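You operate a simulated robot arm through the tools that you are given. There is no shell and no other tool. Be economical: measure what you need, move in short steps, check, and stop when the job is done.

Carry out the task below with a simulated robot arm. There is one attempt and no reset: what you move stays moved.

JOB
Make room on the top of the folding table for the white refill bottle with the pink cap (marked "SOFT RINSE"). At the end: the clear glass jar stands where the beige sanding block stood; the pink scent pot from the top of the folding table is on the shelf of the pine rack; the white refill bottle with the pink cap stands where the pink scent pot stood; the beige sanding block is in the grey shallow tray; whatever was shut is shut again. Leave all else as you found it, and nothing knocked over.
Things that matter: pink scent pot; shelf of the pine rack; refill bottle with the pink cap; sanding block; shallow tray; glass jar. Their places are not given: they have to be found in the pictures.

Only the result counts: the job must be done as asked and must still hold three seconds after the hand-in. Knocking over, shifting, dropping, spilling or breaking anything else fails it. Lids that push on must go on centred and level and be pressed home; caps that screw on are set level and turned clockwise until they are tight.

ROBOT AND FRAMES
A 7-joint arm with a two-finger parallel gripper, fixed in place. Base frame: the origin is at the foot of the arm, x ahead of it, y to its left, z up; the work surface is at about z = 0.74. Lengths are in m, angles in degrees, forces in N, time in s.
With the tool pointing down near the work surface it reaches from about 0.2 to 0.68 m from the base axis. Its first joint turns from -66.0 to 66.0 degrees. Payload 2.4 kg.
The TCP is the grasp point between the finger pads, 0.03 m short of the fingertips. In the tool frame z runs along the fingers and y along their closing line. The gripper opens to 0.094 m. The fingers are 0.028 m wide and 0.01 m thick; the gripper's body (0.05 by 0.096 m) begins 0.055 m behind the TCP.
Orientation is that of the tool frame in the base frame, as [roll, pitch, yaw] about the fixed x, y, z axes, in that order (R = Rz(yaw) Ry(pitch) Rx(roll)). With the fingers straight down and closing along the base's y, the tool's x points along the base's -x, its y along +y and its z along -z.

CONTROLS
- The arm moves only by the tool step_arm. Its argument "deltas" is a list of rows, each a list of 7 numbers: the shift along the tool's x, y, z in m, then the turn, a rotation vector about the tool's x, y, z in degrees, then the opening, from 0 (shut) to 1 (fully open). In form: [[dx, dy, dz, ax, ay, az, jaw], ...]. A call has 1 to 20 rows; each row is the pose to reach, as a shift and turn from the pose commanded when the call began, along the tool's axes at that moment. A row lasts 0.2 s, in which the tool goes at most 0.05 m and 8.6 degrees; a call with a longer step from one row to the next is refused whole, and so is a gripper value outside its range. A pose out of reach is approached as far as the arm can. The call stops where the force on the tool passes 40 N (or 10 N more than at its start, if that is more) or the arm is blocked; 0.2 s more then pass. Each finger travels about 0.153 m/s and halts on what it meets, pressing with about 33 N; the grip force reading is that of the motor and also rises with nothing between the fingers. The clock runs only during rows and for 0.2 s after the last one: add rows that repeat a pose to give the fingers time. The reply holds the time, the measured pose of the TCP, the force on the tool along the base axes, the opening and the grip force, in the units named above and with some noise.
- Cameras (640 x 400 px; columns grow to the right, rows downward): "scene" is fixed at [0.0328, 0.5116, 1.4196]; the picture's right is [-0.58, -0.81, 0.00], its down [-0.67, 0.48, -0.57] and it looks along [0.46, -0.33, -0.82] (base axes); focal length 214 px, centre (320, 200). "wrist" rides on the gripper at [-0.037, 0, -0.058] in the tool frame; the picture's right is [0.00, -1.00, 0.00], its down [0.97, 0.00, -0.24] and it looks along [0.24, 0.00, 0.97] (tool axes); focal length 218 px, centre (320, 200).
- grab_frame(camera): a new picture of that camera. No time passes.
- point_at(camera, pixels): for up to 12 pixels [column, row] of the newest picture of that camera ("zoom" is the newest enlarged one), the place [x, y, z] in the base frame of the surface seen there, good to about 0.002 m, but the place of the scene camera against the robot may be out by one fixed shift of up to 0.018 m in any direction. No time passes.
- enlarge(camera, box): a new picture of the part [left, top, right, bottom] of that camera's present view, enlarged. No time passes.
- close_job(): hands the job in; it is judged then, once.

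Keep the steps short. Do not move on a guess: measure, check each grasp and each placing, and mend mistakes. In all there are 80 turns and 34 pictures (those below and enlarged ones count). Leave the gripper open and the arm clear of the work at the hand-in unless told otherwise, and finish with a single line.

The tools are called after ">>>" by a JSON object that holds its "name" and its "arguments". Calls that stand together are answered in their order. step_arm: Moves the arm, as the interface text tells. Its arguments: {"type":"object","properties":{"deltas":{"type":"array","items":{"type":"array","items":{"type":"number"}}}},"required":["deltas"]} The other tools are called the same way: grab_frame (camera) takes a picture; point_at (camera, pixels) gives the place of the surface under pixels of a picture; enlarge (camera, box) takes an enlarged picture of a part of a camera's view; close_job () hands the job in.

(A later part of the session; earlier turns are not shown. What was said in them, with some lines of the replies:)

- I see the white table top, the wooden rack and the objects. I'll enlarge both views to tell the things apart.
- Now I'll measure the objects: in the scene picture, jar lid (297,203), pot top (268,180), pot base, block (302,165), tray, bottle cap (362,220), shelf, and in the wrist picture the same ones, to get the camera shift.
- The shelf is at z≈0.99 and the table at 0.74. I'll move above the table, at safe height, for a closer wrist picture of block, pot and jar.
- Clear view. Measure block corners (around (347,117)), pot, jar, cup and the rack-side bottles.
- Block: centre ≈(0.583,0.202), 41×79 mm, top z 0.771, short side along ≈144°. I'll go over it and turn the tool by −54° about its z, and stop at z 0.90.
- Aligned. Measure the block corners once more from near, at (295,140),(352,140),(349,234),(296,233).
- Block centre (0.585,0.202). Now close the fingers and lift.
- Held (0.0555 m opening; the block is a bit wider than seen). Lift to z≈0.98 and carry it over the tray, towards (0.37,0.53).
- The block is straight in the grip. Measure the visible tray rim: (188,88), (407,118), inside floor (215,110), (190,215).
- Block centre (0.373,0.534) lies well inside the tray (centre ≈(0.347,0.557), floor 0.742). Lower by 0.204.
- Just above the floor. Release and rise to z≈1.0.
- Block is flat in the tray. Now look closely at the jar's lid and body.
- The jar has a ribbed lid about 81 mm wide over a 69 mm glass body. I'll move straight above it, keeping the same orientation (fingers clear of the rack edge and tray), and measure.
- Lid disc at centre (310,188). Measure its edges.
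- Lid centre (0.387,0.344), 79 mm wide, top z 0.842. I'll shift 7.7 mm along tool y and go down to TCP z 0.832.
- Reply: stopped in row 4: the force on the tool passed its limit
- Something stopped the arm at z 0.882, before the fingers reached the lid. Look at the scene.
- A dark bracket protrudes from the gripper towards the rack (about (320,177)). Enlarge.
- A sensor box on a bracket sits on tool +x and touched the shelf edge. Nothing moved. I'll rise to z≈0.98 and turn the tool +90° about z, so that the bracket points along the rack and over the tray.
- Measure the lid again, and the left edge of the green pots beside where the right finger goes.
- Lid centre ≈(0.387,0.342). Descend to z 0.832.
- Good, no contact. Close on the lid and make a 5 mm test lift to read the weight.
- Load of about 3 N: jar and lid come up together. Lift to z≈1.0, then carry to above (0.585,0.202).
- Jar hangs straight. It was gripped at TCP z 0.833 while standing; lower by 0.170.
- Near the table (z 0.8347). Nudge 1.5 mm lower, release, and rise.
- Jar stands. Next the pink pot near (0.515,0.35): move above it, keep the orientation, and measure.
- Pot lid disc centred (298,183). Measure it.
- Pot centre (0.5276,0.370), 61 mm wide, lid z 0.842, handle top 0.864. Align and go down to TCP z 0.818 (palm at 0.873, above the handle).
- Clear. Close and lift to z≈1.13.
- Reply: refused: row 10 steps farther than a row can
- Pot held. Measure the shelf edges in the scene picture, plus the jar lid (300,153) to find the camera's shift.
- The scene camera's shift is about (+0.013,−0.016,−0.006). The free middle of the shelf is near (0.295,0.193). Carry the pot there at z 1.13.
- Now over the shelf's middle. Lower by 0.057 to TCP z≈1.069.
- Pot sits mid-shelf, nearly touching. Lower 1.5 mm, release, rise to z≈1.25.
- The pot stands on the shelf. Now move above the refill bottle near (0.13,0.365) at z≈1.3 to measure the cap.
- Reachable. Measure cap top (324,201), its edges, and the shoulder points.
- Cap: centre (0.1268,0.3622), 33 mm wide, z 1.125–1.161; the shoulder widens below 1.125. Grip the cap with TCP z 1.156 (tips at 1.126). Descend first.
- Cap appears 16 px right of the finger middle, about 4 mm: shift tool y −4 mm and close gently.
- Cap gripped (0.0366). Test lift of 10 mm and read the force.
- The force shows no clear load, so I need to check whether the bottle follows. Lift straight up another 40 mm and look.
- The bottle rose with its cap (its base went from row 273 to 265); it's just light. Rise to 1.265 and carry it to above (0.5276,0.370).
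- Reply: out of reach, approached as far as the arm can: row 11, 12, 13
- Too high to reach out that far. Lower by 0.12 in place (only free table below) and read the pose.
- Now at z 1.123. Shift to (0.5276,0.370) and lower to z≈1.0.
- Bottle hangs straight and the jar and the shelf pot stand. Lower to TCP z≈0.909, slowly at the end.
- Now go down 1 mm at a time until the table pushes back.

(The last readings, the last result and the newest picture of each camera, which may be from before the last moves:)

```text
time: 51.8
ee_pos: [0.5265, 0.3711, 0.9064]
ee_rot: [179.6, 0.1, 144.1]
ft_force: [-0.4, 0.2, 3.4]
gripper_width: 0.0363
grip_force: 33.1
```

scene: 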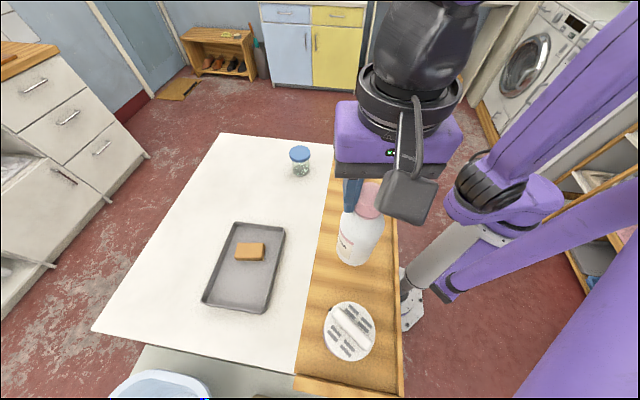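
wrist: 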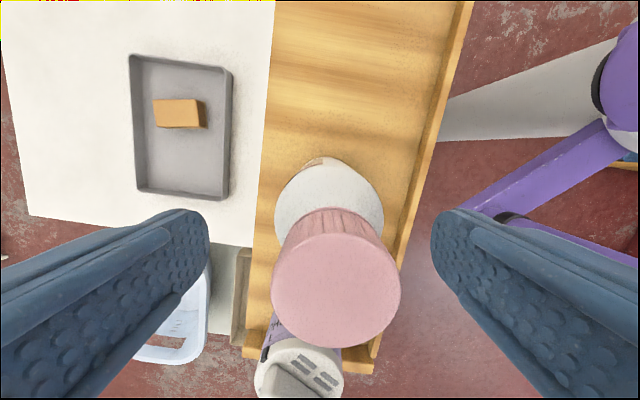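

The table now carries it (+3.4 N). Release slowly and rise straight up.

>>> {"name": "step_arm", "arguments": {"deltas": [[0, 0, 0, 0, 0, 0, 0.5], [0, 0, 0, 0, 0, 0, 0.7], [0, 0, 0, 0, 0, 0, 1], [0, 0, 0, 0, 0, 0, 1], [0, 0, -0.02, 0, 0, 0, 1], [0, 0, -0.06, 0, 0, 0, 1], [0, 0, -0.1, 0, 0, 0, 1], [0, 0, -0.15, 0, 0, 0, 1], [0, 0, -0.19, 0, 0, 0, 1], [0, 0, -0.19, 0, 0, 0, 1]]}}

>>> {"name": "grab_frame", "arguments": {"camera": "wrist"}}

```text
time: 54.0
ee_pos: [0.5256, 0.3703, 1.0951]
ee_rot: [179.6, 0.0, 144.2]
ft_force: [0.5, 0.2, -0.2]
gripper_width: 0.0938
grip_force: 0.1
```

```text
3 pictures are left
```

wrist: 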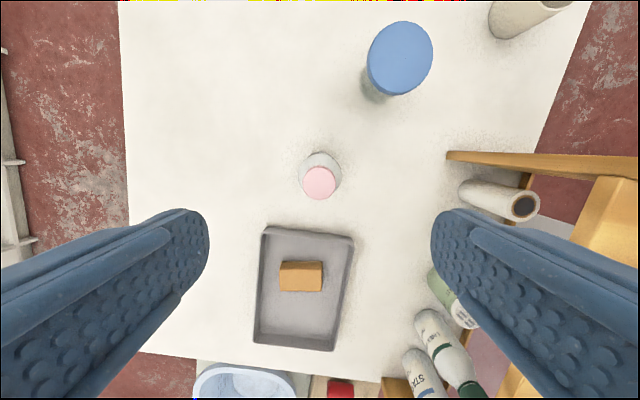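

Bottle stands. Check positions of the cap (319,183) and the jar lid (400,57).

>>> {"name": "point_at", "arguments": {"camera": "wrist", "pixels": [[319, 183], [400, 57], [301, 268], [369, 57], [432, 57]]}}

>>> {"name": "step_arm", "arguments": {"deltas": [[0, 0, -0.04, 0, 0, 0, 1], [0.02, -0.03, -0.07, 0, 0, 0, 1], [0.04, -0.06, -0.09, 0, 0, 0, 1], [0.04, -0.09, -0.12, 0, 0, 0, 1], [0.04, -0.09, -0.12, 0, 0, 0, 1]]}}

>>> {"name": "grab_frame", "arguments": {"camera": "scene"}}

```text
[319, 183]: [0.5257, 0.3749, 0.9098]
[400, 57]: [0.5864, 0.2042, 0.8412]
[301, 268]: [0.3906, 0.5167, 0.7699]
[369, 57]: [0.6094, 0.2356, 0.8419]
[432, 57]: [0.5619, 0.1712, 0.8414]
```

```text
time: 55.2
ee_pos: [0.4417, 0.3191, 1.2153]
ee_rot: [179.6, 0.1, 144.1]
ft_force: [-0.6, -0.5, 0.1]
gripper_width: 0.0941
grip_force: 0.1
```

```text
2 pictures are left
```

scene: 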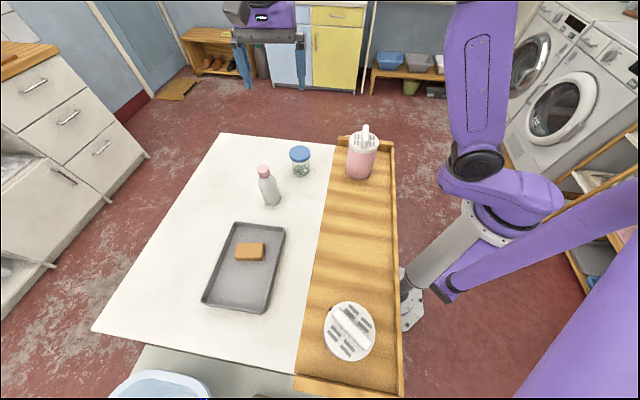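

Everything is where it should be: bottle at (0.526,0.373), jar at (0.586,0.204), block in the tray, pot on the shelf with its lid unturned, arm clear and gripper open. Hand in.

>>> {"name": "close_job", "arguments": {}}

```text
The job is handed in.
```

The job is handed in: the jar, pink pot, refill bottle and sanding block are each where you asked, all closures were left shut, and nothing was knocked over.
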